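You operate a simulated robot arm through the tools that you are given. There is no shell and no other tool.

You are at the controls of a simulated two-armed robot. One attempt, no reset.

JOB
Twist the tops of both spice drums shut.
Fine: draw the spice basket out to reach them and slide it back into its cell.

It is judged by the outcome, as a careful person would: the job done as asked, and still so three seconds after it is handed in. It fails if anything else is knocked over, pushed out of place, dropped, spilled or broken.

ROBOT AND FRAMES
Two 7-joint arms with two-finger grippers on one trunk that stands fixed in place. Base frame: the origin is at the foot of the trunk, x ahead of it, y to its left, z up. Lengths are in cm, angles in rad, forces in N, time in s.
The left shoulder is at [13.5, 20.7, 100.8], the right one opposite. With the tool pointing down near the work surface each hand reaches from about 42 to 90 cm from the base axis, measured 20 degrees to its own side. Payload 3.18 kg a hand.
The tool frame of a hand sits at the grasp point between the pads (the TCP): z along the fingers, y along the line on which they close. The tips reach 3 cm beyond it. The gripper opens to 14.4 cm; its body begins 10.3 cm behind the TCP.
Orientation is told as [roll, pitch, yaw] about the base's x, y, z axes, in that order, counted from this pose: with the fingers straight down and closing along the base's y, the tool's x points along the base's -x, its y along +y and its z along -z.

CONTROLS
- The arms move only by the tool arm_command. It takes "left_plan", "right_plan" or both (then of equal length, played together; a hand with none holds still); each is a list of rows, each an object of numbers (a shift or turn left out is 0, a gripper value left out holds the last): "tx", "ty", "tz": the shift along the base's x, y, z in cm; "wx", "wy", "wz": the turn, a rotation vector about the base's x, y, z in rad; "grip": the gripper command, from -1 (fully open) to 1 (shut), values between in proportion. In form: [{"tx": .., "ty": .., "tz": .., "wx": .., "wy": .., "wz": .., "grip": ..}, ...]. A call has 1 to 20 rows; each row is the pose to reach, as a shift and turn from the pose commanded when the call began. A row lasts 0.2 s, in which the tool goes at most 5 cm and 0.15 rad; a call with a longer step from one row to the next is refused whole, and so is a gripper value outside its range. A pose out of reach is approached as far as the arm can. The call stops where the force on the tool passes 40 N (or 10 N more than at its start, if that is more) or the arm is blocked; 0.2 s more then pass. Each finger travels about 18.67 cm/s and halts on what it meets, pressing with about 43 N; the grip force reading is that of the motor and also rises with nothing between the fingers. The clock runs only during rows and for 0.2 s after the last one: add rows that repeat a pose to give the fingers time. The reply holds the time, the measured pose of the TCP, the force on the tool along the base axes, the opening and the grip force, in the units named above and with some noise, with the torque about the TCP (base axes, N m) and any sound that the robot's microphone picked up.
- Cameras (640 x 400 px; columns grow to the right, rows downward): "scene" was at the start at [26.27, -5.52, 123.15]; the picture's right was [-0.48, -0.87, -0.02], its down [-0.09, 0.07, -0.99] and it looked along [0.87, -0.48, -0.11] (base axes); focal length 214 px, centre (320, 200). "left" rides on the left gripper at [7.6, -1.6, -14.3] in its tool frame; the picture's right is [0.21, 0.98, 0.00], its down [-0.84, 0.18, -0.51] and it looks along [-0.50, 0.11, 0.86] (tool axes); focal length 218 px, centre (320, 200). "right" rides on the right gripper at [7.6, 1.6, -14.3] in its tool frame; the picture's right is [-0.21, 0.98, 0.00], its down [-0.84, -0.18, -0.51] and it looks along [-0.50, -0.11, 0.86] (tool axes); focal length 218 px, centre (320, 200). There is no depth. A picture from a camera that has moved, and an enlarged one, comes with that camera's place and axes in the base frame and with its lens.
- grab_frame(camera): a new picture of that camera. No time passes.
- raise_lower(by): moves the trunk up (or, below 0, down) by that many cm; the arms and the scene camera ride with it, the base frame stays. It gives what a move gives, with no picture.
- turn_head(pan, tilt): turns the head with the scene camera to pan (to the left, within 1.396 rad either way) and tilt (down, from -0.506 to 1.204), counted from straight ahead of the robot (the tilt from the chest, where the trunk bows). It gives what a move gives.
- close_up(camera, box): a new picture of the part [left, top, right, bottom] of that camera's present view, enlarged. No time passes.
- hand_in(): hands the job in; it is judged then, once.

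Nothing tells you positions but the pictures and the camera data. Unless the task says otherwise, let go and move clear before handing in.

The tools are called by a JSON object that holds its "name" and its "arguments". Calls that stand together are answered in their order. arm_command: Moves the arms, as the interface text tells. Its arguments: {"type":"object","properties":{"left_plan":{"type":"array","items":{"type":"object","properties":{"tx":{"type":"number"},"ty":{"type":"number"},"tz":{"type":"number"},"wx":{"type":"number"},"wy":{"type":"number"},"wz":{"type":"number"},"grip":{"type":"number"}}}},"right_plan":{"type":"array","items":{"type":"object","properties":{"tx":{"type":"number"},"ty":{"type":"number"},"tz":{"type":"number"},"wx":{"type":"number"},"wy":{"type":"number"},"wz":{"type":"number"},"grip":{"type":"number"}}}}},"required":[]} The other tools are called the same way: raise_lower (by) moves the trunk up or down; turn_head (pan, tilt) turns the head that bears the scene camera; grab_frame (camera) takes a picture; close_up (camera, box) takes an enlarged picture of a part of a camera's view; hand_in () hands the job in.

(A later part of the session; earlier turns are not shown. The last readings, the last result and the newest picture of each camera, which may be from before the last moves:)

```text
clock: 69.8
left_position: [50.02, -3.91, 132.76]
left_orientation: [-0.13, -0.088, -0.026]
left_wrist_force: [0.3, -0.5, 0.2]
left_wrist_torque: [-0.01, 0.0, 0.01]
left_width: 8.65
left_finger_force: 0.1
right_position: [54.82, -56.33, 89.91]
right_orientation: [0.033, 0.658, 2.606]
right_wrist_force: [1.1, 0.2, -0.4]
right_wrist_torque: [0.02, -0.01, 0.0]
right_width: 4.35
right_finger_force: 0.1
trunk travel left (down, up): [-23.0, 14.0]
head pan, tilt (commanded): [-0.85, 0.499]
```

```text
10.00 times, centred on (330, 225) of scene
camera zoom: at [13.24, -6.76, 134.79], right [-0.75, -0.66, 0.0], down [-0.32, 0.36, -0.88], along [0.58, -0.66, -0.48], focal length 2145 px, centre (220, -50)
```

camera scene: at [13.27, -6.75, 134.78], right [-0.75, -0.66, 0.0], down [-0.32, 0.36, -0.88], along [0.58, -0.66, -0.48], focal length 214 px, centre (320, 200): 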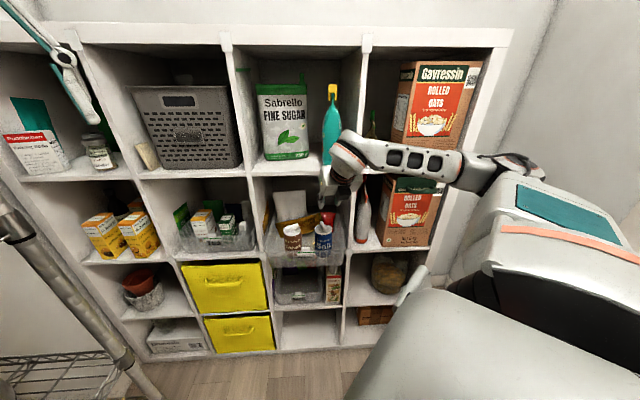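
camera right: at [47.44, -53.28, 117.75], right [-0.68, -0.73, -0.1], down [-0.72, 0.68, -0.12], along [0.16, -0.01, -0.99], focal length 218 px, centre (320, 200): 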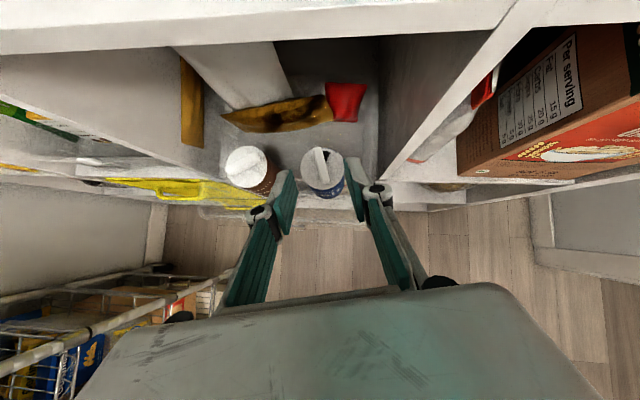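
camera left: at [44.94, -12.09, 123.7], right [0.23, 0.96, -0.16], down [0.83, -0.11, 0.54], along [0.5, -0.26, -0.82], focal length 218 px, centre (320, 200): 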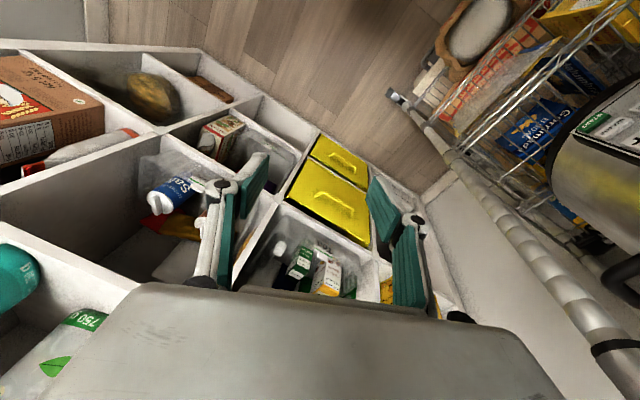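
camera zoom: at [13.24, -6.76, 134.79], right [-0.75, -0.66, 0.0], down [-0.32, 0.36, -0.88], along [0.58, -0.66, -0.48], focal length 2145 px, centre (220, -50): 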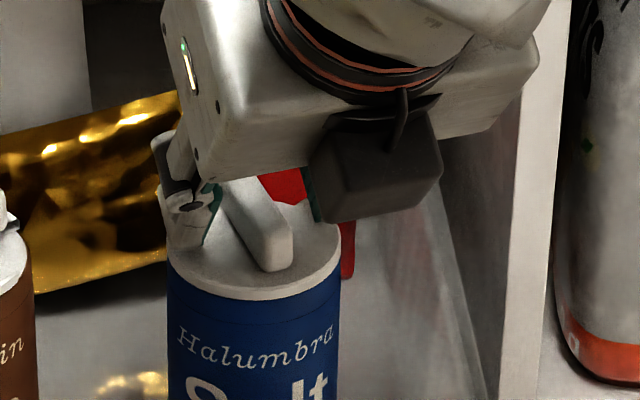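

Clear of contact. Closing on the salt bar.

{"name": "arm_command", "arguments": {"right_plan": [{"grip": 0.7}, {"grip": 1}, {"grip": 1}, {"grip": 1}]}}

{"name": "close_up", "arguments": {"camera": "right", "box": [250, 90, 390, 230]}}

```text
clock: 70.8
left_position: [50.14, -3.93, 132.67]
left_orientation: [-0.129, -0.089, -0.024]
left_wrist_force: [-0.7, -0.7, 0.3]
left_wrist_torque: [0.0, -0.02, 0.0]
left_width: 8.65
left_finger_force: 0.1
right_position: [54.88, -56.51, 90.02]
right_orientation: [0.032, 0.659, 2.606]
right_wrist_force: [-1.2, 0.2, 1.1]
right_wrist_torque: [0.21, -0.08, 0.02]
right_width: 1.17
right_finger_force: 42.2
trunk travel left (down, up): [-23.0, 14.0]
head pan, tilt (commanded): [-0.85, 0.499]
```

```text
2.86 times, centred on (320, 160) of right
camera zoom: at [51.74, -55.98, 105.84], right [-0.66, -0.75, -0.1], down [-0.74, 0.67, -0.12], along [0.16, 0.0, -0.99], focal length 624 px, centre (320, 314)
```

zoom: 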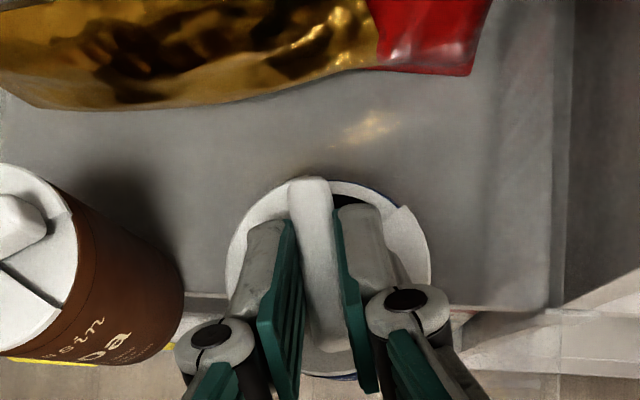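

Gripped. Now I'll press down in small steps before twisting.

{"name": "arm_command", "arguments": {"right_plan": [{"tz": -0.2}, {"tz": -0.4}, {"tz": -0.55}, {"tz": -0.55}]}}

```text
clock: 71.8
left_position: [49.83, -3.63, 132.83]
left_orientation: [-0.13, -0.089, -0.028]
left_wrist_force: [0.0, -0.4, 0.3]
left_wrist_torque: [0.0, -0.01, 0.01]
left_width: 8.61
left_finger_force: 0.0
right_position: [54.94, -56.46, 89.82]
right_orientation: [0.031, 0.671, 2.604]
right_wrist_force: [-2.3, -2.3, 29.2]
right_wrist_torque: [0.16, 0.14, -0.03]
right_width: 1.16
right_finger_force: 42.2
trunk travel left (down, up): [-23.0, 14.0]
head pan, tilt (commanded): [-0.85, 0.499]
```

29 N of press. Twisting clockwise 0.36 rad.

{"name": "arm_command", "arguments": {"right_plan": [{"tx": 0.04, "ty": 0.0625, "wz": -0.06}, {"tx": 0.083, "ty": 0.122, "wz": -0.12}, {"tx": 0.13, "ty": 0.18, "wz": -0.18}, {"tx": 0.18, "ty": 0.234, "wz": -0.24}, {"tx": 0.234, "ty": 0.285, "wz": -0.3}, {"tx": 0.29, "ty": 0.333, "wz": -0.36}]}}

{"name": "close_up", "arguments": {"camera": "right", "box": [250, 90, 390, 230]}}

{"name": "close_up", "arguments": {"camera": "scene", "box": [275, 205, 355, 265]}}

```text
clock: 73.2
left_position: [49.87, -3.68, 132.81]
left_orientation: [-0.129, -0.092, -0.027]
left_wrist_force: [0.0, 0.4, 0.1]
left_wrist_torque: [0.0, -0.01, 0.0]
left_width: 8.65
left_finger_force: 0.0
right_position: [55.17, -55.94, 89.83]
right_orientation: [0.027, 0.667, 2.241]
right_wrist_force: [-1.9, -7.3, 33.3]
right_wrist_torque: [-0.61, -0.52, -0.09]
right_width: 1.16
right_finger_force: 41.4
trunk travel left (down, up): [-23.0, 14.0]
head pan, tilt (commanded): [-0.85, 0.499]
```

```text
2.86 times, centred on (320, 160) of right
camera zoom: at [52.25, -54.47, 105.72], right [-0.88, -0.47, -0.11], down [-0.45, 0.88, -0.13], along [0.16, -0.06, -0.99], focal length 624 px, centre (320, 314)
```

zoom: 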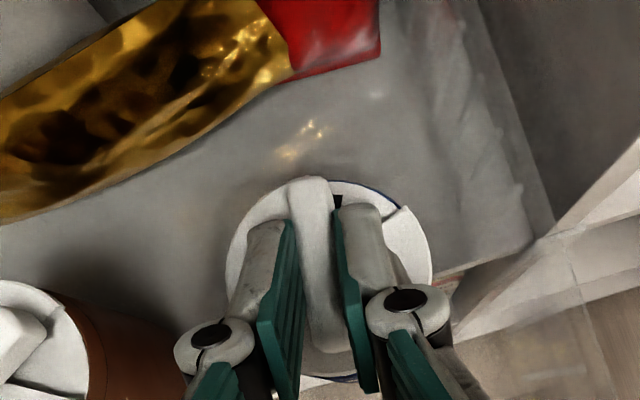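

```text
6.67 times, centred on (315, 235) of scene
camera zoom: at [12.97, -6.59, 134.84], right [-0.75, -0.66, 0.0], down [-0.31, 0.36, -0.88], along [0.58, -0.66, -0.48], focal length 1430 px, centre (353, -33)
```

zoom: 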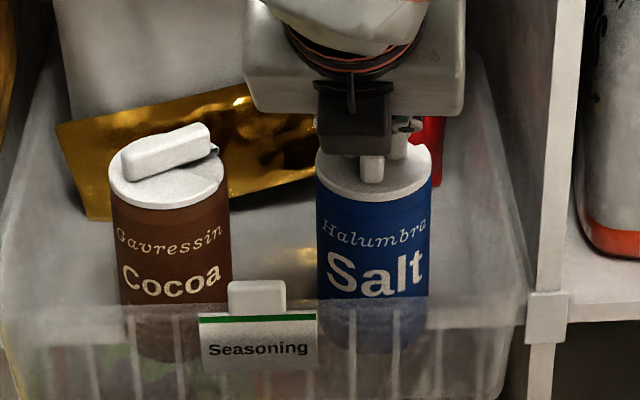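

The salt lid is turning on its drum too. Continuing clockwise.

{"name": "arm_command", "arguments": {"right_plan": [{"tx": 0.059, "ty": 0.0445, "tz": 0.05, "wz": -0.06}, {"tx": 0.121, "ty": 0.085, "tz": 0.08, "wz": -0.12}, {"tx": 0.185, "ty": 0.122, "tz": 0.08, "wz": -0.18}, {"tx": 0.251, "ty": 0.156, "tz": 0.08, "wz": -0.24}, {"tx": 0.319, "ty": 0.185, "tz": 0.08, "wz": -0.3}, {"tx": 0.389, "ty": 0.21, "tz": 0.08, "wz": -0.36}, {"tx": 0.46, "ty": 0.23, "tz": 0.08, "wz": -0.42}, {"tx": 0.532, "ty": 0.247, "tz": 0.08, "wz": -0.48}]}}

{"name": "close_up", "arguments": {"camera": "right", "box": [250, 90, 390, 230]}}

{"name": "close_up", "arguments": {"camera": "scene", "box": [275, 205, 355, 265]}}

```text
clock: 75.0
left_position: [49.76, -3.59, 132.89]
left_orientation: [-0.129, -0.091, -0.027]
left_wrist_force: [-0.6, 0.1, -0.4]
left_wrist_torque: [0.02, -0.01, -0.03]
left_width: 8.63
left_finger_force: 0.0
right_position: [55.64, -55.57, 89.81]
right_orientation: [0.027, 0.664, 1.761]
right_wrist_force: [2.8, -5.0, 33.5]
right_wrist_torque: [-1.04, -0.38, 0.04]
right_width: 1.17
right_finger_force: 41.8
trunk travel left (down, up): [-23.0, 14.0]
head pan, tilt (commanded): [-0.85, 0.499]
```

```text
2.86 times, centred on (320, 160) of right
camera zoom: at [53.72, -53.13, 105.66], right [-0.99, -0.01, -0.11], down [0.0, 0.99, -0.12], along [0.11, -0.12, -0.99], focal length 624 px, centre (320, 314)
```

zoom: 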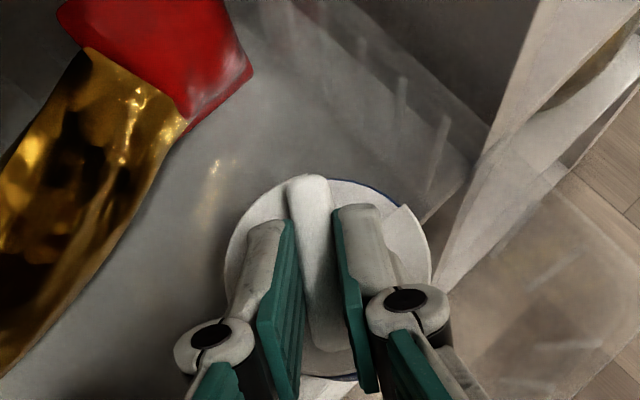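

```text
6.67 times, centred on (315, 235) of scene
camera zoom: at [13.03, -6.57, 134.83], right [-0.75, -0.66, 0.0], down [-0.31, 0.36, -0.88], along [0.58, -0.66, -0.48], focal length 1430 px, centre (353, -33)
```

zoom: 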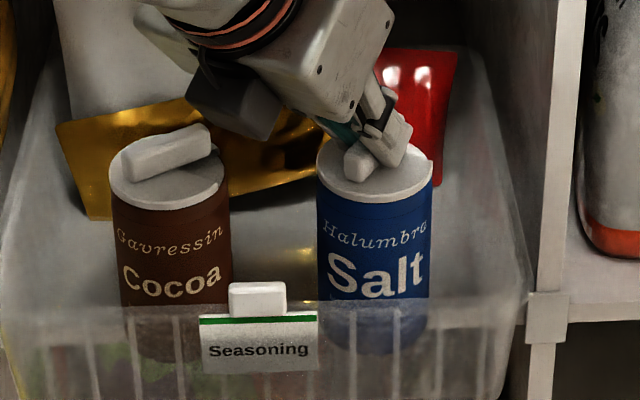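

{"name": "arm_command", "arguments": {"right_plan": [{"tx": 0.073, "ty": 0.012, "wz": -0.06}, {"tx": 0.147, "ty": 0.02, "wz": -0.12}, {"tx": 0.221, "ty": 0.023, "tz": 0.03, "wz": -0.18}, {"tx": 0.294, "ty": 0.022, "tz": 0.03, "wz": -0.24}, {"tx": 0.368, "ty": 0.016, "tz": 0.03, "wz": -0.3}, {"tx": 0.442, "ty": 0.006, "tz": 0.03, "wz": -0.36}]}}

{"name": "close_up", "arguments": {"camera": "right", "box": [250, 90, 390, 230]}}

{"name": "close_up", "arguments": {"camera": "scene", "box": [275, 205, 355, 265]}}

```text
clock: 76.4
left_position: [49.86, -3.73, 132.82]
left_orientation: [-0.13, -0.09, -0.026]
left_wrist_force: [-0.8, -0.9, -1.1]
left_wrist_torque: [0.02, -0.03, -0.02]
left_width: 8.64
left_finger_force: 0.1
right_position: [56.09, -55.73, 89.57]
right_orientation: [0.023, 0.661, 1.4]
right_wrist_force: [6.1, -0.9, 35.8]
right_wrist_torque: [-0.78, -0.18, 0.06]
right_width: 1.18
right_finger_force: 41.8
trunk travel left (down, up): [-23.0, 14.0]
head pan, tilt (commanded): [-0.85, 0.499]
```

```text
2.86 times, centred on (320, 160) of right
camera zoom: at [55.11, -52.74, 105.64], right [-0.93, 0.34, -0.11], down [0.35, 0.93, -0.12], along [0.06, -0.15, -0.99], focal length 624 px, centre (320, 314)
```

zoom: 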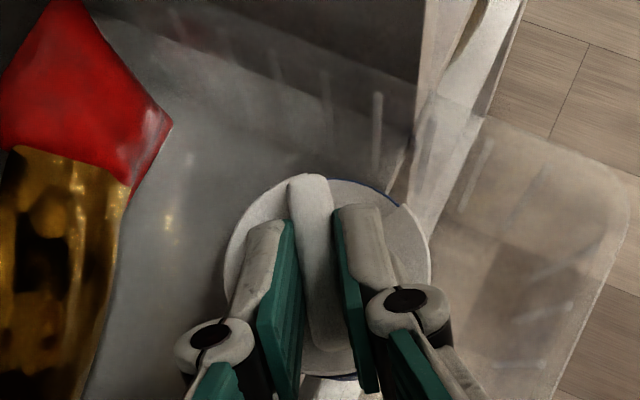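

```text
6.67 times, centred on (315, 235) of scene
camera zoom: at [13.03, -6.51, 134.84], right [-0.75, -0.66, 0.0], down [-0.31, 0.36, -0.88], along [0.58, -0.66, -0.48], focal length 1430 px, centre (353, -33)
```

zoom: 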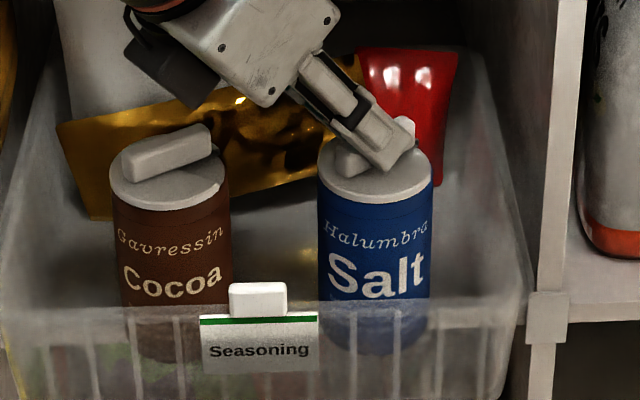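

No stop yet at 1.2 rad. I'll turn a little further, to about 1.38, then release and inspect from above.

{"name": "arm_command", "arguments": {"right_plan": [{"tz": 0.1}, {"tx": 0.073, "ty": -0.012, "tz": 0.1, "wz": -0.06}, {"tx": 0.145, "ty": -0.028, "tz": 0.1, "wz": -0.12}, {"tx": 0.216, "ty": -0.049, "tz": 0.1, "wz": -0.18}, {"tx": 0.216, "ty": -0.049, "tz": 0.1, "wz": -0.18}]}}

{"name": "close_up", "arguments": {"camera": "scene", "box": [275, 205, 355, 265]}}

```text
clock: 77.6
left_position: [49.78, -3.76, 132.68]
left_orientation: [-0.129, -0.092, -0.027]
left_wrist_force: [-0.1, 0.2, 0.0]
left_wrist_torque: [0.03, 0.01, -0.01]
left_width: 8.64
left_finger_force: 0.0
right_position: [56.06, -55.67, 89.59]
right_orientation: [0.027, 0.661, 1.221]
right_wrist_force: [1.2, -3.7, 31.9]
right_wrist_torque: [-0.65, 0.11, 0.3]
right_width: 1.19
right_finger_force: 41.9
trunk travel left (down, up): [-23.0, 14.0]
head pan, tilt (commanded): [-0.85, 0.499]
```

```text
6.67 times, centred on (315, 235) of scene
camera zoom: at [13.04, -6.57, 134.83], right [-0.75, -0.66, 0.0], down [-0.31, 0.36, -0.88], along [0.58, -0.66, -0.48], focal length 1430 px, centre (353, -33)
```

zoom: 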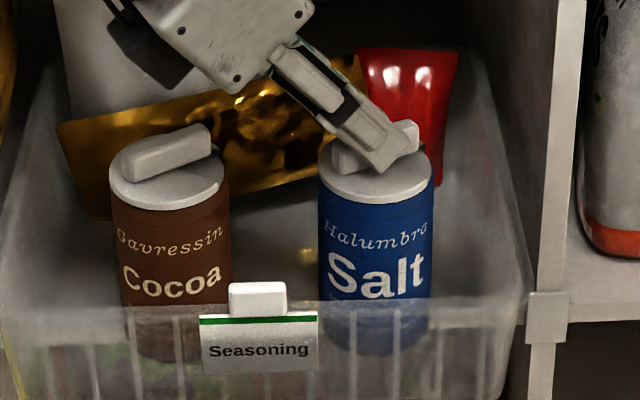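

The twist torque just rose from about 0.06 to 0.30 N m, so it may be reaching its end stop. I'll nudge a bit more to confirm.

{"name": "arm_command", "arguments": {"right_plan": [{"tx": 0.035, "ty": -0.012, "wz": -0.03}, {"tx": 0.07, "ty": -0.025, "wz": -0.06}, {"tx": 0.07, "ty": -0.025, "wz": -0.06}]}}

{"name": "close_up", "arguments": {"camera": "scene", "box": [275, 205, 355, 265]}}

{"name": "close_up", "arguments": {"camera": "right", "box": [250, 90, 390, 230]}}

```text
clock: 78.4
left_position: [49.74, -3.64, 132.81]
left_orientation: [-0.127, -0.092, -0.027]
left_wrist_force: [0.3, -0.2, -0.8]
left_wrist_torque: [0.04, 0.02, -0.01]
left_width: 8.62
left_finger_force: 0.0
right_position: [56.31, -55.72, 89.65]
right_orientation: [0.028, 0.66, 1.162]
right_wrist_force: [-2.6, -3.3, 31.6]
right_wrist_torque: [-0.47, 0.16, 0.22]
right_width: 1.2
right_finger_force: 42.0
trunk travel left (down, up): [-23.0, 14.0]
head pan, tilt (commanded): [-0.85, 0.499]
```

```text
6.67 times, centred on (315, 235) of scene
camera zoom: at [13.0, -6.58, 134.83], right [-0.75, -0.66, 0.0], down [-0.31, 0.36, -0.88], along [0.58, -0.66, -0.48], focal length 1430 px, centre (353, -33)
```

zoom: 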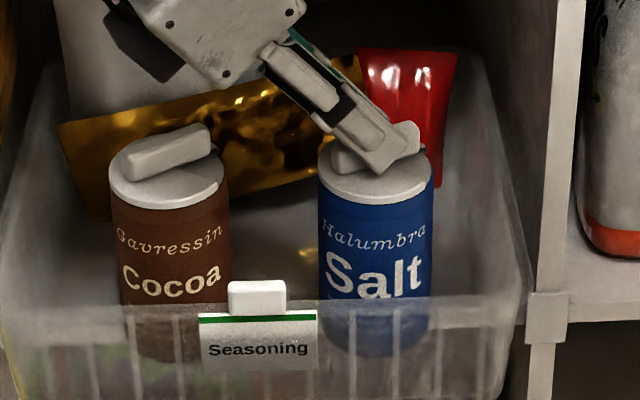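

```text
2.86 times, centred on (320, 160) of right
camera zoom: at [56.08, -52.75, 105.63], right [-0.82, 0.56, -0.1], down [0.57, 0.82, -0.12], along [0.02, -0.16, -0.99], focal length 624 px, centre (320, 314)
```

zoom: 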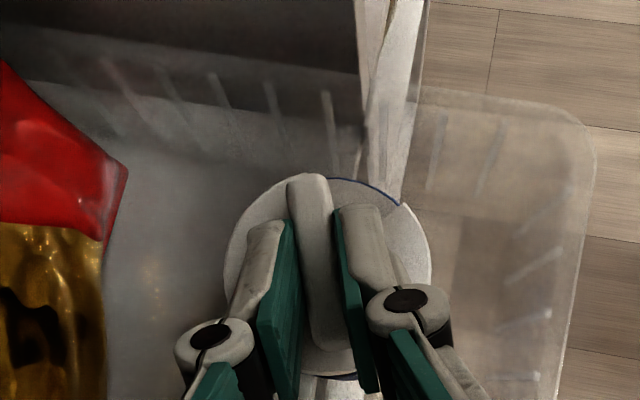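

The label has started to turn along with the lid, so the salt lid is at its stop: fully shut. Releasing and backing out.

{"name": "arm_command", "arguments": {"right_plan": [{"tz": 0.25}, {"tz": 0.5}, {"tz": 0.5, "grip": 0.7}, {"tz": 0.5, "grip": 0.4}, {"tz": 0.5, "grip": 0.4}, {"tx": -0.2, "ty": 0.2, "tz": 1.5}, {"tx": -0.8, "ty": 0.8, "tz": 3.5}, {"tx": -2, "ty": 2, "tz": 6}, {"tx": -4, "ty": 4, "tz": 8.5}, {"tx": -6, "ty": 6, "tz": 11}, {"tx": -6, "ty": 6, "tz": 11}]}}

{"name": "close_up", "arguments": {"camera": "scene", "box": [265, 205, 355, 265]}}

{"name": "grab_frame", "arguments": {"camera": "right"}}

```text
clock: 80.8
left_position: [50.0, -3.96, 132.63]
left_orientation: [-0.127, -0.087, -0.026]
left_wrist_force: [0.6, 0.2, -0.8]
left_wrist_torque: [0.02, 0.0, 0.02]
left_width: 8.65
left_finger_force: 0.0
right_position: [50.37, -50.17, 100.32]
right_orientation: [0.035, 0.658, 1.165]
right_wrist_force: [0.4, -0.1, -0.6]
right_wrist_torque: [0.0, -0.02, 0.0]
right_width: 4.31
right_finger_force: 0.0
trunk travel left (down, up): [-23.0, 14.0]
head pan, tilt (commanded): [-0.85, 0.499]
```

```text
6.67 times, centred on (310, 235) of scene
camera zoom: at [13.31, -6.83, 134.76], right [-0.75, -0.66, 0.0], down [-0.32, 0.36, -0.88], along [0.58, -0.66, -0.48], focal length 1430 px, centre (387, -33)
```

zoom: 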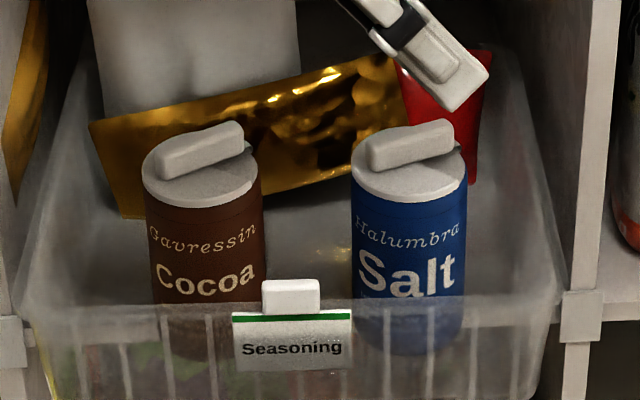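

```text
taken
camera right: at [50.15, -47.14, 116.32], right [-0.82, 0.56, -0.1], down [0.56, 0.82, -0.12], along [0.02, -0.16, -0.99], focal length 218 px, centre (320, 200)
```

right: 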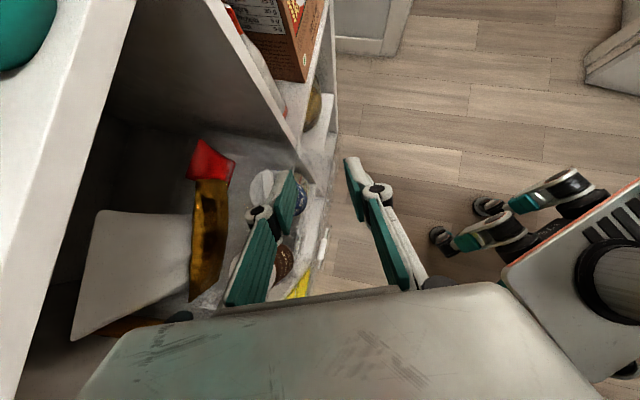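

Both bars now sit at nearly the same angle to their labels (about -63°), so the cocoa is probably at or very near its stop. To be sure, I'll swing the hand round for a straight-down view, ready to pinch the cocoa bar by its ends.

{"name": "arm_command", "arguments": {"right_plan": [{"tx": 0, "ty": 0.5, "tz": 0.2, "wz": 0.135}, {"tx": 0, "ty": 1, "tz": 0.5, "wz": 0.27}, {"tx": 0, "ty": 1.5, "tz": 0.7, "wz": 0.405}, {"tx": 0, "ty": 2, "tz": 0.7, "wz": 0.54}, {"tx": 0, "ty": 2.5, "tz": 0.7, "wz": 0.675}, {"tx": 0, "ty": 3, "tz": 0.7, "wz": 0.81}, {"tx": 0.5, "ty": 3.3, "tz": 0.7, "wz": 0.945}, {"tx": 1, "ty": 3.6, "tz": 0.7, "wz": 1.08}, {"tx": 1.5, "ty": 3.8, "tz": 0.7, "wz": 1.215}, {"tx": 2, "ty": 4, "tz": 0.7, "wz": 1.35}, {"tx": 2.6, "ty": 4, "tz": 0.7, "wz": 1.485}, {"tx": 3.2, "ty": 4, "tz": 0.7, "wz": 1.62}, {"tx": 3.6, "ty": 4, "tz": 0.7, "wz": 1.75}, {"tx": 3.6, "ty": 4, "tz": 0.7, "wz": 1.75}]}}

{"name": "grab_frame", "arguments": {"camera": "right"}}

```text
clock: 83.8
left_position: [50.12, -3.88, 132.57]
left_orientation: [-0.129, -0.089, -0.027]
left_wrist_force: [-0.3, -0.8, 0.8]
left_wrist_torque: [-0.02, 0.0, -0.03]
left_width: 8.59
left_finger_force: 0.0
right_position: [53.98, -45.86, 101.19]
right_orientation: [0.034, 0.657, 2.917]
right_wrist_force: [0.6, -0.6, -0.7]
right_wrist_torque: [0.02, -0.01, 0.01]
right_width: 4.34
right_finger_force: 0.0
trunk travel left (down, up): [-23.0, 14.0]
head pan, tilt (commanded): [-0.85, 0.499]
```

```text
taken
camera right: at [50.98, -46.37, 117.1], right [-0.4, -0.91, -0.1], down [-0.9, 0.41, -0.12], along [0.15, 0.04, -0.99], focal length 218 px, centre (320, 200)
```

right: 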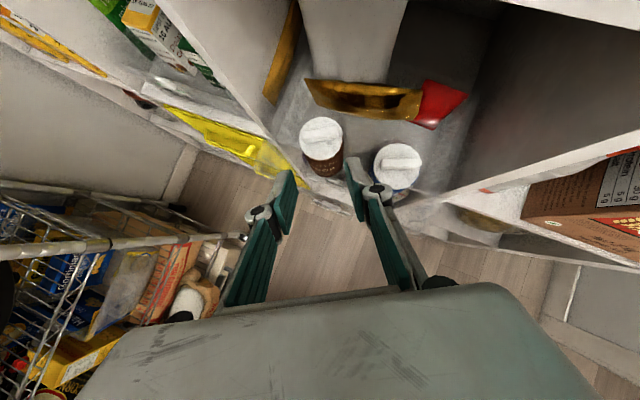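

{"name": "close_up", "arguments": {"camera": "right", "box": [285, 100, 435, 200]}}

{"name": "close_up", "arguments": {"camera": "right", "box": [290, 105, 350, 165]}}

{"name": "close_up", "arguments": {"camera": "right", "box": [368, 130, 428, 190]}}

```text
4.00 times, centred on (360, 150) of right
camera zoom: at [50.98, -46.37, 117.1], right [-0.4, -0.91, -0.1], down [-0.9, 0.41, -0.12], along [0.15, 0.04, -0.99], focal length 873 px, centre (160, 400)
```

zoom: 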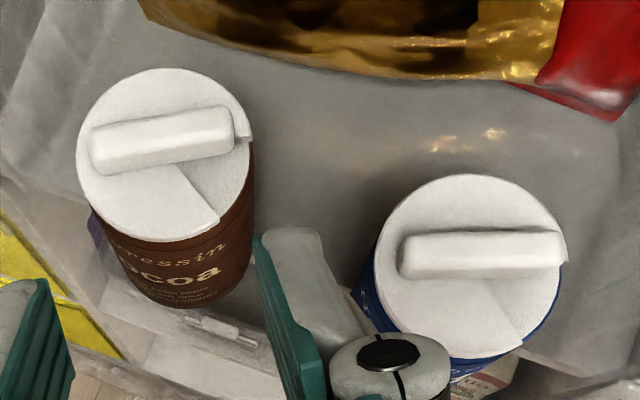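

```text
6.67 times, centred on (320, 135) of right
camera zoom: at [50.98, -46.37, 117.1], right [-0.4, -0.91, -0.1], down [-0.9, 0.41, -0.12], along [0.15, 0.04, -0.99], focal length 1455 px, centre (320, 633)
```

zoom: 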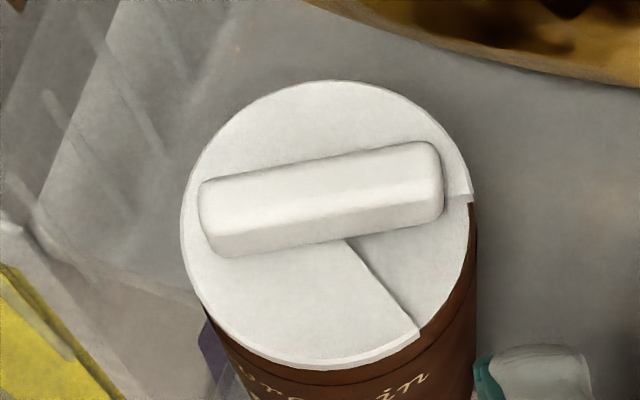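

```text
6.67 times, centred on (398, 160) of right
camera zoom: at [50.98, -46.37, 117.1], right [-0.4, -0.91, -0.1], down [-0.9, 0.41, -0.12], along [0.15, 0.04, -0.99], focal length 1455 px, centre (-200, 467)
```

zoom: 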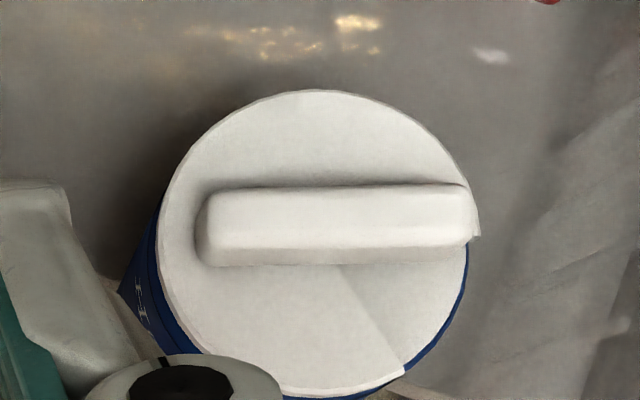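

Both holes are fully covered. I'll give the cocoa a last twist to its stop, pinching the bar by its ends: bar azimuth about 75°, lid centre about [64.0, -48.9].

{"name": "arm_command", "arguments": {"right_plan": [{"tx": 1.3, "ty": -0.5, "tz": -1.7, "wz": -0.01, "grip": 0.0}, {"tx": 2.7, "ty": -1.0, "tz": -3.4, "wz": -0.02}, {"tx": 4.0, "ty": -1.5, "tz": -5.1, "wz": -0.028}, {"tx": 5.2, "ty": -1.8, "tz": -6.7, "wz": -0.028}, {"tx": 6.4, "ty": -2.1, "tz": -8.3, "wz": -0.028}, {"tx": 7.4, "ty": -2.4, "tz": -9.6, "wz": -0.028}, {"tx": 7.4, "ty": -2.4, "tz": -9.6, "wz": -0.028}]}}

{"name": "close_up", "arguments": {"camera": "right", "box": [240, 90, 400, 230]}}

{"name": "close_up", "arguments": {"camera": "scene", "box": [260, 190, 340, 255]}}

```text
clock: 85.4
left_position: [49.95, -3.88, 132.7]
left_orientation: [-0.128, -0.088, -0.027]
left_wrist_force: [0.1, -0.6, 0.5]
left_wrist_torque: [0.0, 0.01, 0.0]
left_width: 8.63
left_finger_force: 0.2
right_position: [61.41, -48.34, 91.69]
right_orientation: [0.033, 0.66, 2.889]
right_wrist_force: [0.4, -0.4, 0.9]
right_wrist_torque: [0.0, 0.01, -0.06]
right_width: 7.2
right_finger_force: 0.1
trunk travel left (down, up): [-23.0, 14.0]
head pan, tilt (commanded): [-0.85, 0.499]
```

```text
2.86 times, centred on (320, 160) of right
camera zoom: at [58.34, -48.75, 107.57], right [-0.42, -0.9, -0.1], down [-0.89, 0.43, -0.12], along [0.15, 0.04, -0.99], focal length 624 px, centre (320, 314)
```

zoom: 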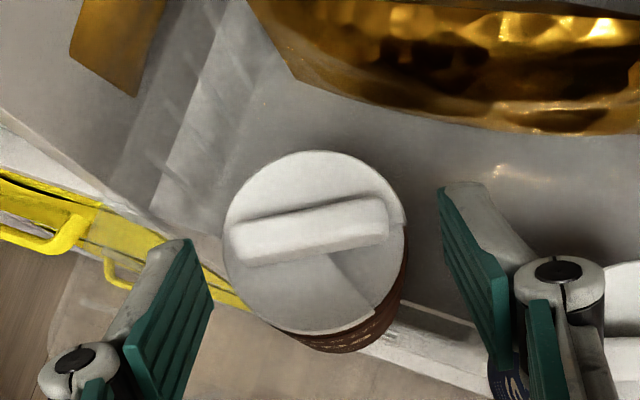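

```text
6.15 times, centred on (300, 222) of scene
camera zoom: at [13.23, -6.76, 134.8], right [-0.75, -0.66, 0.0], down [-0.32, 0.36, -0.88], along [0.58, -0.66, -0.48], focal length 1320 px, centre (443, 62)
```

zoom: 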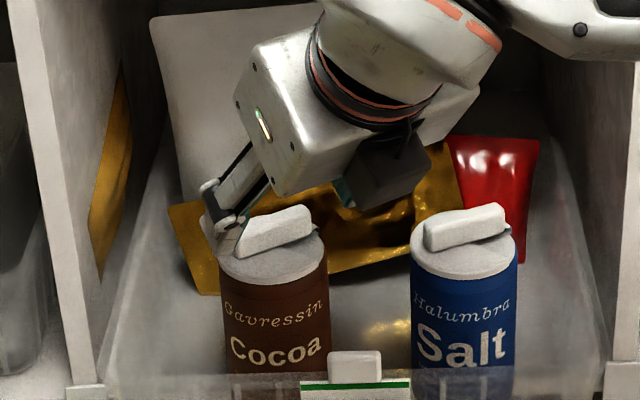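

Well aligned with the bar's ends. Final descent and close.

{"name": "arm_command", "arguments": {"right_plan": [{"tx": 0.7, "ty": -0.15, "tz": -0.95}, {"tx": 1.4, "ty": -0.35, "tz": -1.85}, {"tx": 1.4, "ty": -0.35, "tz": -1.85}]}}

{"name": "close_up", "arguments": {"camera": "right", "box": [240, 90, 400, 230]}}

```text
clock: 86.2
left_position: [50.11, -3.93, 132.7]
left_orientation: [-0.129, -0.089, -0.025]
left_wrist_force: [0.1, 0.6, 0.7]
left_wrist_torque: [-0.01, 0.01, -0.02]
left_width: 8.64
left_finger_force: 0.1
right_position: [62.76, -48.75, 89.62]
right_orientation: [0.034, 0.66, 2.89]
right_wrist_force: [-0.6, 0.4, 0.8]
right_wrist_torque: [0.0, 0.02, -0.01]
right_width: 7.22
right_finger_force: 0.0
trunk travel left (down, up): [-23.0, 14.0]
head pan, tilt (commanded): [-0.85, 0.499]
```

```text
2.86 times, centred on (320, 160) of right
camera zoom: at [59.67, -49.03, 105.66], right [-0.42, -0.9, -0.1], down [-0.89, 0.43, -0.12], along [0.15, 0.04, -0.99], focal length 624 px, centre (320, 314)
```

zoom: 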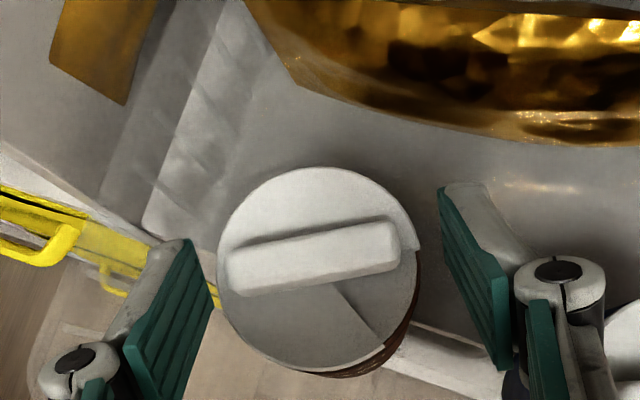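

{"name": "arm_command", "arguments": {"right_plan": [{"grip": 0.2}, {"grip": 0.5}, {"grip": 1}, {"grip": 1}, {"grip": 1}]}}

{"name": "close_up", "arguments": {"camera": "right", "box": [240, 90, 400, 230]}}

{"name": "close_up", "arguments": {"camera": "scene", "box": [260, 205, 340, 265]}}

```text
clock: 87.4
left_position: [50.07, -3.78, 132.67]
left_orientation: [-0.13, -0.089, -0.026]
left_wrist_force: [0.4, -0.3, -0.2]
left_wrist_torque: [0.02, 0.0, -0.01]
left_width: 8.65
left_finger_force: 0.1
right_position: [62.74, -48.57, 89.72]
right_orientation: [0.033, 0.657, 2.887]
right_wrist_force: [0.3, -0.1, 1.0]
right_wrist_torque: [0.03, -0.06, 0.01]
right_width: 5.09
right_finger_force: 43.5
trunk travel left (down, up): [-23.0, 14.0]
head pan, tilt (commanded): [-0.85, 0.499]
```

```text
2.86 times, centred on (320, 160) of right
camera zoom: at [59.67, -49.01, 105.65], right [-0.42, -0.9, -0.1], down [-0.89, 0.43, -0.12], along [0.15, 0.04, -0.99], focal length 624 px, centre (320, 314)
```

zoom: 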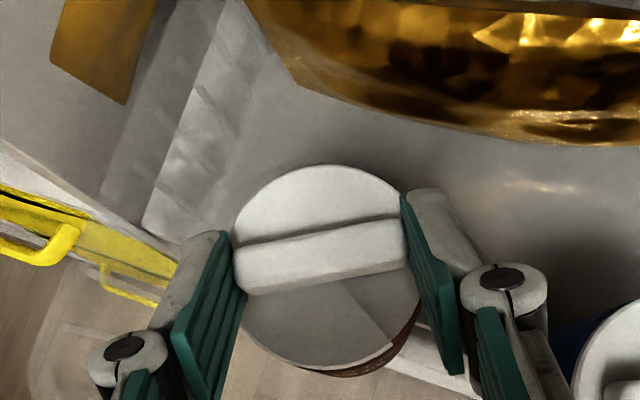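

```text
6.67 times, centred on (300, 235) of scene
camera zoom: at [13.24, -6.75, 134.79], right [-0.75, -0.66, 0.0], down [-0.32, 0.36, -0.88], along [0.58, -0.66, -0.48], focal length 1430 px, centre (453, -33)
```

zoom: 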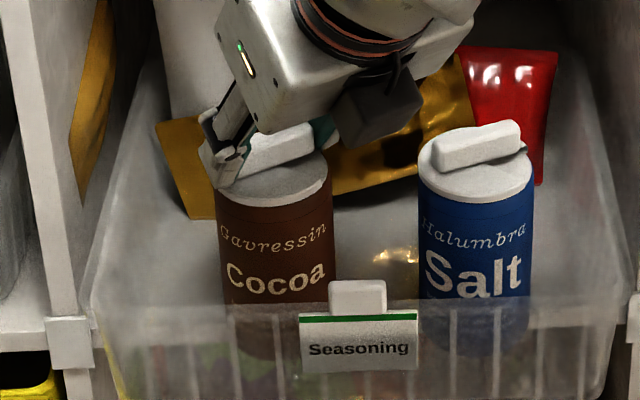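

Good grip on the bar's ends. Pressing down first.

{"name": "arm_command", "arguments": {"right_plan": [{"tz": -0.2}, {"tz": -0.4}, {"tz": -0.5}, {"tz": -0.5}]}}

```text
clock: 88.4
left_position: [49.91, -3.81, 132.88]
left_orientation: [-0.131, -0.091, -0.027]
left_wrist_force: [0.6, 0.8, -0.4]
left_wrist_torque: [0.0, 0.0, 0.01]
left_width: 8.63
left_finger_force: 0.1
right_position: [62.74, -48.55, 89.61]
right_orientation: [0.033, 0.67, 2.888]
right_wrist_force: [-1.8, -1.1, 23.6]
right_wrist_torque: [0.29, 0.06, -0.03]
right_width: 5.07
right_finger_force: 43.4
trunk travel left (down, up): [-23.0, 14.0]
head pan, tilt (commanded): [-0.85, 0.499]
```

{"name": "arm_command", "arguments": {"right_plan": [{"tz": -0.06}, {"tx": 0.023, "ty": 0.072, "tz": -0.06, "wz": -0.06}, {"tx": 0.05, "ty": 0.142, "tz": -0.06, "wz": -0.12}, {"tx": 0.05, "ty": 0.142, "tz": -0.06, "wz": -0.12}]}}

{"name": "close_up", "arguments": {"camera": "right", "box": [240, 90, 400, 230]}}

{"name": "close_up", "arguments": {"camera": "scene", "box": [260, 205, 340, 265]}}

```text
clock: 89.4
left_position: [49.74, -3.71, 132.73]
left_orientation: [-0.13, -0.09, -0.026]
left_wrist_force: [0.3, 0.3, -0.1]
left_wrist_torque: [-0.02, 0.0, -0.02]
left_width: 8.65
left_finger_force: 0.1
right_position: [62.74, -48.33, 89.61]
right_orientation: [0.032, 0.666, 2.766]
right_wrist_force: [-2.9, 0.8, 30.5]
right_wrist_torque: [0.1, -0.3, 0.24]
right_width: 5.09
right_finger_force: 42.9
trunk travel left (down, up): [-23.0, 14.0]
head pan, tilt (commanded): [-0.85, 0.499]
```

```text
2.86 times, centred on (320, 160) of right
camera zoom: at [59.54, -48.39, 105.57], right [-0.53, -0.84, -0.1], down [-0.83, 0.54, -0.13], along [0.16, 0.02, -0.99], focal length 624 px, centre (320, 314)
```

zoom: 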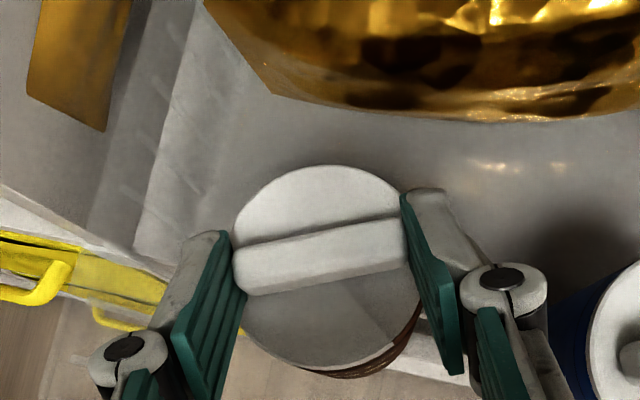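

```text
6.67 times, centred on (300, 235) of scene
camera zoom: at [12.95, -6.57, 134.84], right [-0.75, -0.66, 0.0], down [-0.31, 0.36, -0.88], along [0.58, -0.66, -0.48], focal length 1430 px, centre (453, -33)
```

zoom: 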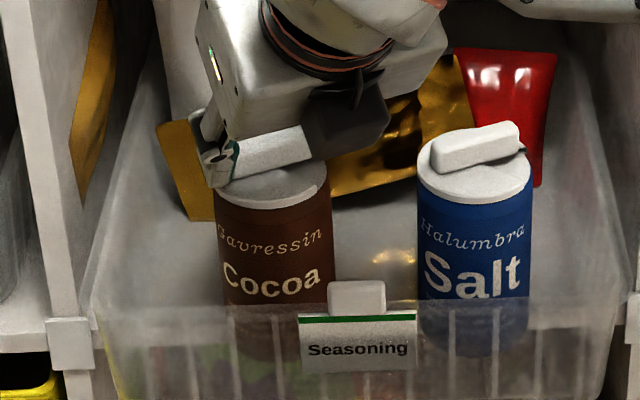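

Torque rose to 0.24 N m and the label began to follow, so the cocoa lid is at its stop too. Releasing and backing out along the tool axis.

{"name": "arm_command", "arguments": {"right_plan": [{"tz": 0.3}, {"tz": 0.5}, {"tz": 0.5, "grip": 0.3}, {"tz": 0.5, "grip": 0.0}, {"tz": 0.5, "grip": 0.0}, {"tx": -0.6, "ty": 0.25, "tz": 1.5}, {"tx": -1.7, "ty": 0.7, "tz": 3.2}, {"tx": -3, "ty": 1.3, "tz": 5.2}, {"tx": -5, "ty": 2.2, "tz": 8}, {"tx": -7.5, "ty": 3.3, "tz": 11}, {"tx": -7.5, "ty": 3.3, "tz": 11}]}}

{"name": "grab_frame", "arguments": {"camera": "right"}}

{"name": "close_up", "arguments": {"camera": "scene", "box": [245, 190, 355, 270]}}

```text
clock: 91.8
left_position: [50.06, -3.95, 132.64]
left_orientation: [-0.128, -0.088, -0.027]
left_wrist_force: [0.5, 0.3, -0.9]
left_wrist_torque: [0.02, 0.01, 0.0]
left_width: 8.64
left_finger_force: 0.1
right_position: [55.38, -45.24, 100.18]
right_orientation: [0.034, 0.658, 2.768]
right_wrist_force: [-0.7, -0.8, 0.3]
right_wrist_torque: [-0.02, -0.01, -0.03]
right_width: 7.22
right_finger_force: 0.2
trunk travel left (down, up): [-23.0, 14.0]
head pan, tilt (commanded): [-0.85, 0.499]
```

```text
taken
camera right: at [52.37, -45.31, 116.07], right [-0.53, -0.84, -0.1], down [-0.83, 0.54, -0.12], along [0.15, 0.02, -0.99], focal length 218 px, centre (320, 200)
```

right: 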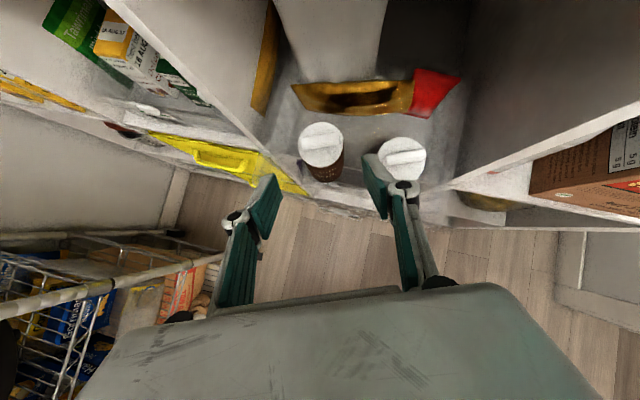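

```text
5.00 times, centred on (300, 230) of scene
camera zoom: at [13.29, -6.8, 134.77], right [-0.75, -0.66, 0.0], down [-0.32, 0.36, -0.88], along [0.58, -0.66, -0.48], focal length 1072 px, centre (420, 50)
```

zoom: 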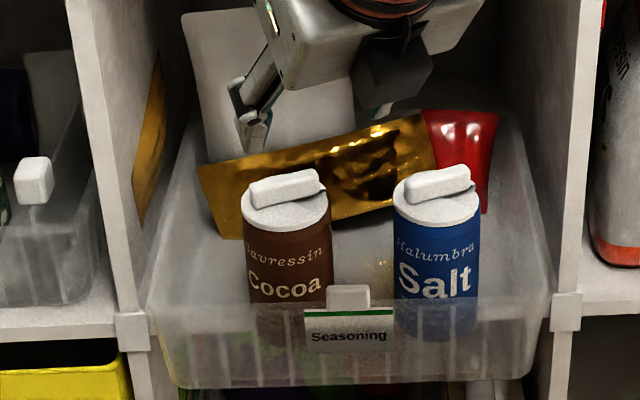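

{"name": "close_up", "arguments": {"camera": "right", "box": [285, 110, 435, 200]}}

{"name": "close_up", "arguments": {"camera": "scene", "box": [270, 200, 350, 265]}}

```text
4.27 times, centred on (360, 155) of right
camera zoom: at [52.37, -45.31, 116.07], right [-0.53, -0.84, -0.1], down [-0.83, 0.54, -0.12], along [0.15, 0.02, -0.99], focal length 931 px, centre (149, 392)
```

zoom: 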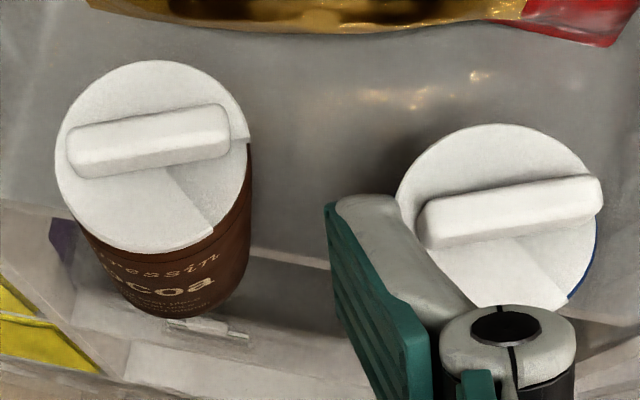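

```text
6.15 times, centred on (310, 232) of scene
camera zoom: at [13.29, -6.8, 134.77], right [-0.75, -0.66, 0.0], down [-0.32, 0.36, -0.88], along [0.58, -0.66, -0.48], focal length 1320 px, centre (382, 0)
```

zoom: 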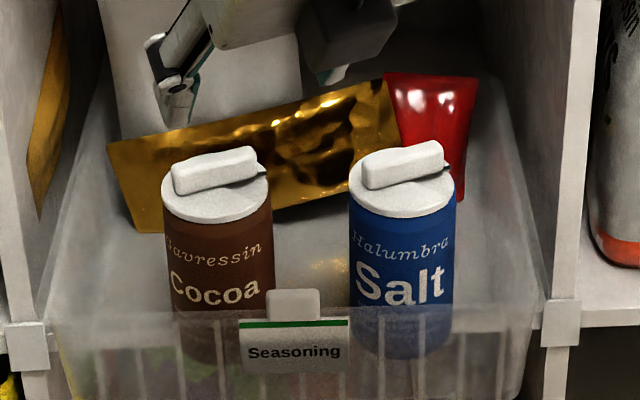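

Both tops are shut. Now I'll turn the hand back to the basket-gripping orientation, staying clear in front and above.

{"name": "arm_command", "arguments": {"right_plan": [{"tx": -0.3, "ty": 0.1, "tz": 0, "wx": 0.0605, "wy": -0.02, "wz": -0.1255, "grip": 0.167}, {"tx": -0.6, "ty": 0.25, "tz": 0, "wx": 0.121, "wy": -0.04, "wz": -0.251}, {"tx": -0.9, "ty": 0.4, "tz": 0, "wx": 0.1814, "wy": -0.06, "wz": -0.3766}, {"tx": -1.2, "ty": 0.5, "tz": 0, "wx": 0.242, "wy": -0.08, "wz": -0.502}, {"tx": -1.5, "ty": 0.6, "tz": 0, "wx": 0.302, "wy": -0.1, "wz": -0.6277}, {"tx": -1.8, "ty": 0.75, "tz": 0, "wx": 0.363, "wy": -0.12, "wz": -0.753}, {"tx": -2.1, "ty": 0.9, "tz": 0, "wx": 0.423, "wy": -0.14, "wz": -0.879}, {"tx": -2.4, "ty": 1.0, "tz": -0.3, "wx": 0.484, "wy": -0.161, "wz": -1.004}, {"tx": -2.7, "ty": 1.1, "tz": -0.8, "wx": 0.544, "wy": -0.181, "wz": -1.13}, {"tx": -3.0, "ty": 1.2, "tz": -1.3, "wx": 0.605, "wy": -0.201, "wz": -1.255}, {"tx": -3.3, "ty": 1.35, "tz": -1.8, "wx": 0.665, "wy": -0.221, "wz": -1.381}, {"tx": -3.6, "ty": 1.5, "tz": -2.3, "wx": 0.726, "wy": -0.241, "wz": -1.506}, {"tx": -3.9, "ty": 1.6, "tz": -2.8, "wx": 0.786, "wy": -0.261, "wz": -1.632}, {"tx": -4.1, "ty": 1.7, "tz": -3.2, "wx": 0.8465, "wy": -0.281, "wz": -1.7575}, {"tx": -4.1, "ty": 1.7, "tz": -3.2, "wx": 0.8465, "wy": -0.281, "wz": -1.7575}]}}

{"name": "grab_frame", "arguments": {"camera": "right"}}

{"name": "close_up", "arguments": {"camera": "scene", "box": [245, 170, 355, 270]}}

```text
clock: 95.0
left_position: [50.03, -3.95, 132.76]
left_orientation: [-0.129, -0.089, -0.026]
left_wrist_force: [0.7, -0.1, -0.3]
left_wrist_torque: [0.01, 0.02, 0.02]
left_width: 8.62
left_finger_force: 0.0
right_position: [51.3, -43.56, 96.98]
right_orientation: [-0.36, -0.024, 0.769]
right_wrist_force: [-0.5, -0.5, -0.4]
right_wrist_torque: [-0.03, -0.03, 0.01]
right_width: 6.0
right_finger_force: 0.1
trunk travel left (down, up): [-23.0, 14.0]
head pan, tilt (commanded): [-0.85, 0.499]
```

```text
taken
camera right: at [40.91, -44.33, 109.47], right [-0.48, 0.81, -0.34], down [0.59, 0.59, 0.56], along [0.65, 0.07, -0.76], focal length 218 px, centre (320, 200)
```

right: 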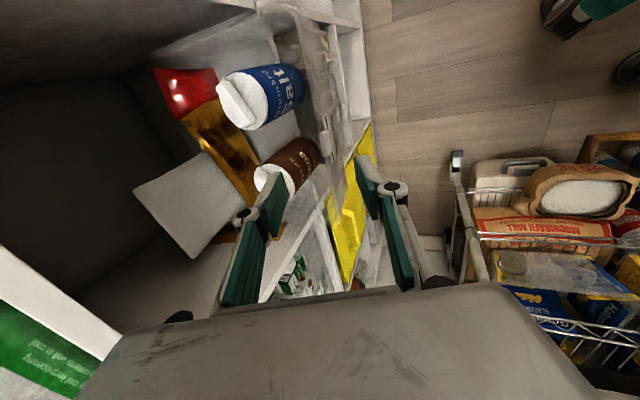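

```text
4.00 times, centred on (300, 220) of scene
camera zoom: at [13.24, -6.76, 134.79], right [-0.75, -0.66, 0.0], down [-0.32, 0.36, -0.88], along [0.58, -0.66, -0.48], focal length 858 px, centre (400, 120)
```

zoom: 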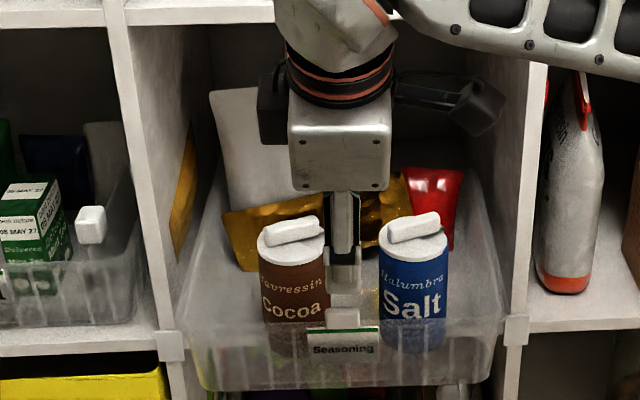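

{"name": "close_up", "arguments": {"camera": "right", "box": [230, 60, 400, 240]}}

```text
2.22 times, centred on (315, 150) of right
camera zoom: at [40.91, -44.33, 109.47], right [-0.48, 0.81, -0.34], down [0.59, 0.59, 0.56], along [0.65, 0.07, -0.76], focal length 485 px, centre (331, 311)
```

zoom: 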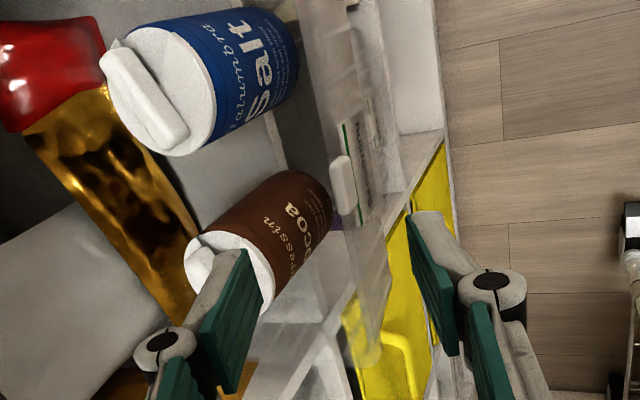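

The tab is at about [54.5, -46.0, 84]. I'll line up and descend along the tool axis partway.

{"name": "arm_command", "arguments": {"right_plan": [{"tx": -0.55, "ty": 1.0, "tz": -0.3}, {"tx": 0.0, "ty": 0.45, "tz": -2.5}, {"tx": 0.6, "ty": -0.15, "tz": -4.7}, {"tx": 1.2, "ty": -0.75, "tz": -6.9}, {"tx": 1.72, "ty": -1.25, "tz": -8.4}, {"tx": 1.72, "ty": -1.25, "tz": -8.4}]}}

{"name": "close_up", "arguments": {"camera": "right", "box": [200, 80, 440, 280]}}

{"name": "close_up", "arguments": {"camera": "scene", "box": [265, 200, 335, 270]}}

```text
clock: 96.4
left_position: [49.99, -3.95, 132.75]
left_orientation: [-0.131, -0.088, -0.025]
left_wrist_force: [0.1, 0.0, -0.1]
left_wrist_torque: [0.0, 0.02, 0.0]
left_width: 8.65
left_finger_force: 0.0
right_position: [53.05, -44.89, 88.53]
right_orientation: [-0.362, -0.023, 0.772]
right_wrist_force: [0.6, -0.2, 0.2]
right_wrist_torque: [0.03, 0.04, 0.03]
right_width: 5.98
right_finger_force: 0.1
trunk travel left (down, up): [-23.0, 14.0]
head pan, tilt (commanded): [-0.85, 0.499]
```

```text
2.00 times, centred on (320, 180) of right
camera zoom: at [42.62, -45.59, 101.1], right [-0.48, 0.81, -0.34], down [0.59, 0.59, 0.56], along [0.65, 0.07, -0.76], focal length 436 px, centre (320, 240)
```

zoom: 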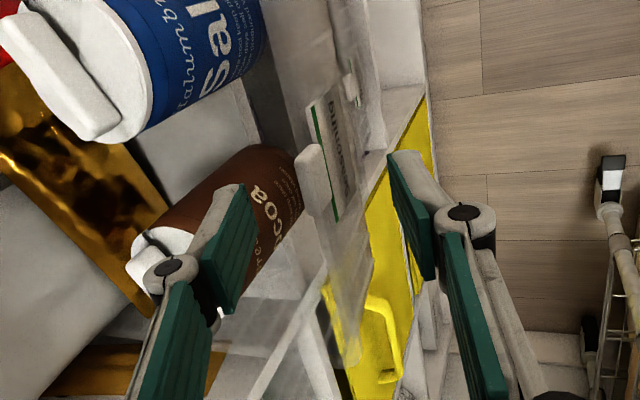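

```text
5.71 times, centred on (300, 235) of scene
camera zoom: at [13.24, -6.77, 134.79], right [-0.75, -0.66, 0.0], down [-0.32, 0.36, -0.88], along [0.58, -0.66, -0.48], focal length 1226 px, centre (434, 0)
```

zoom: 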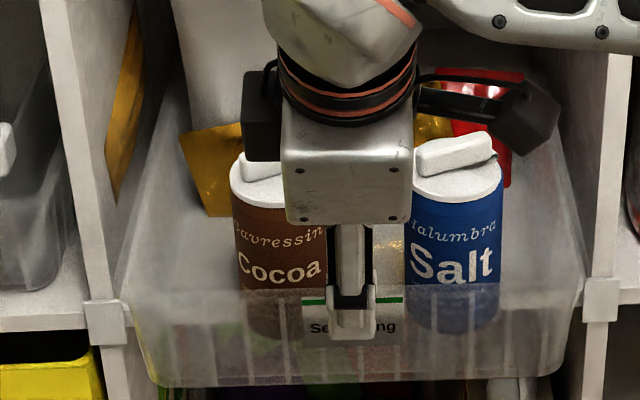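

{"name": "arm_command", "arguments": {"right_plan": [{"tx": 0.5, "ty": -0.5, "tz": -1.8}, {"tx": 1.0, "ty": -1.0, "tz": -3.6}, {"tx": 1.29, "ty": -1.25, "tz": -4.8}, {"tx": 1.29, "ty": -1.25, "tz": -4.8}]}}

{"name": "close_up", "arguments": {"camera": "right", "box": [200, 80, 440, 280]}}

```text
clock: 97.4
left_position: [50.08, -3.87, 132.75]
left_orientation: [-0.128, -0.09, -0.026]
left_wrist_force: [0.5, -0.1, -1.2]
left_wrist_torque: [-0.03, -0.01, -0.02]
left_width: 8.62
left_finger_force: 0.0
right_position: [54.29, -46.04, 83.71]
right_orientation: [-0.365, -0.022, 0.772]
right_wrist_force: [-1.6, 0.4, -0.3]
right_wrist_torque: [-0.03, 0.04, 0.01]
right_width: 5.98
right_finger_force: 0.0
trunk travel left (down, up): [-23.0, 14.0]
head pan, tilt (commanded): [-0.85, 0.499]
```

```text
2.00 times, centred on (320, 180) of right
camera zoom: at [43.89, -46.74, 96.26], right [-0.48, 0.81, -0.34], down [0.59, 0.59, 0.56], along [0.65, 0.07, -0.76], focal length 436 px, centre (320, 240)
```

zoom: 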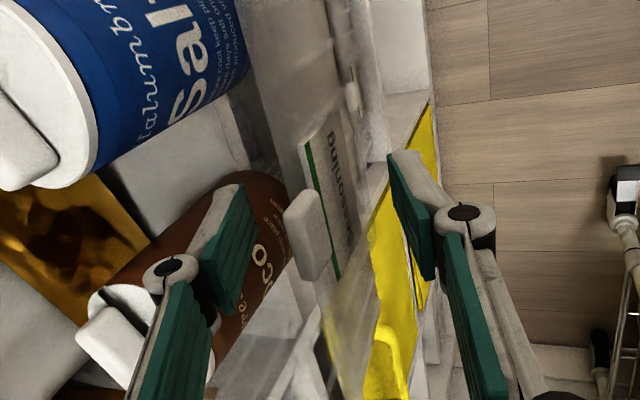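

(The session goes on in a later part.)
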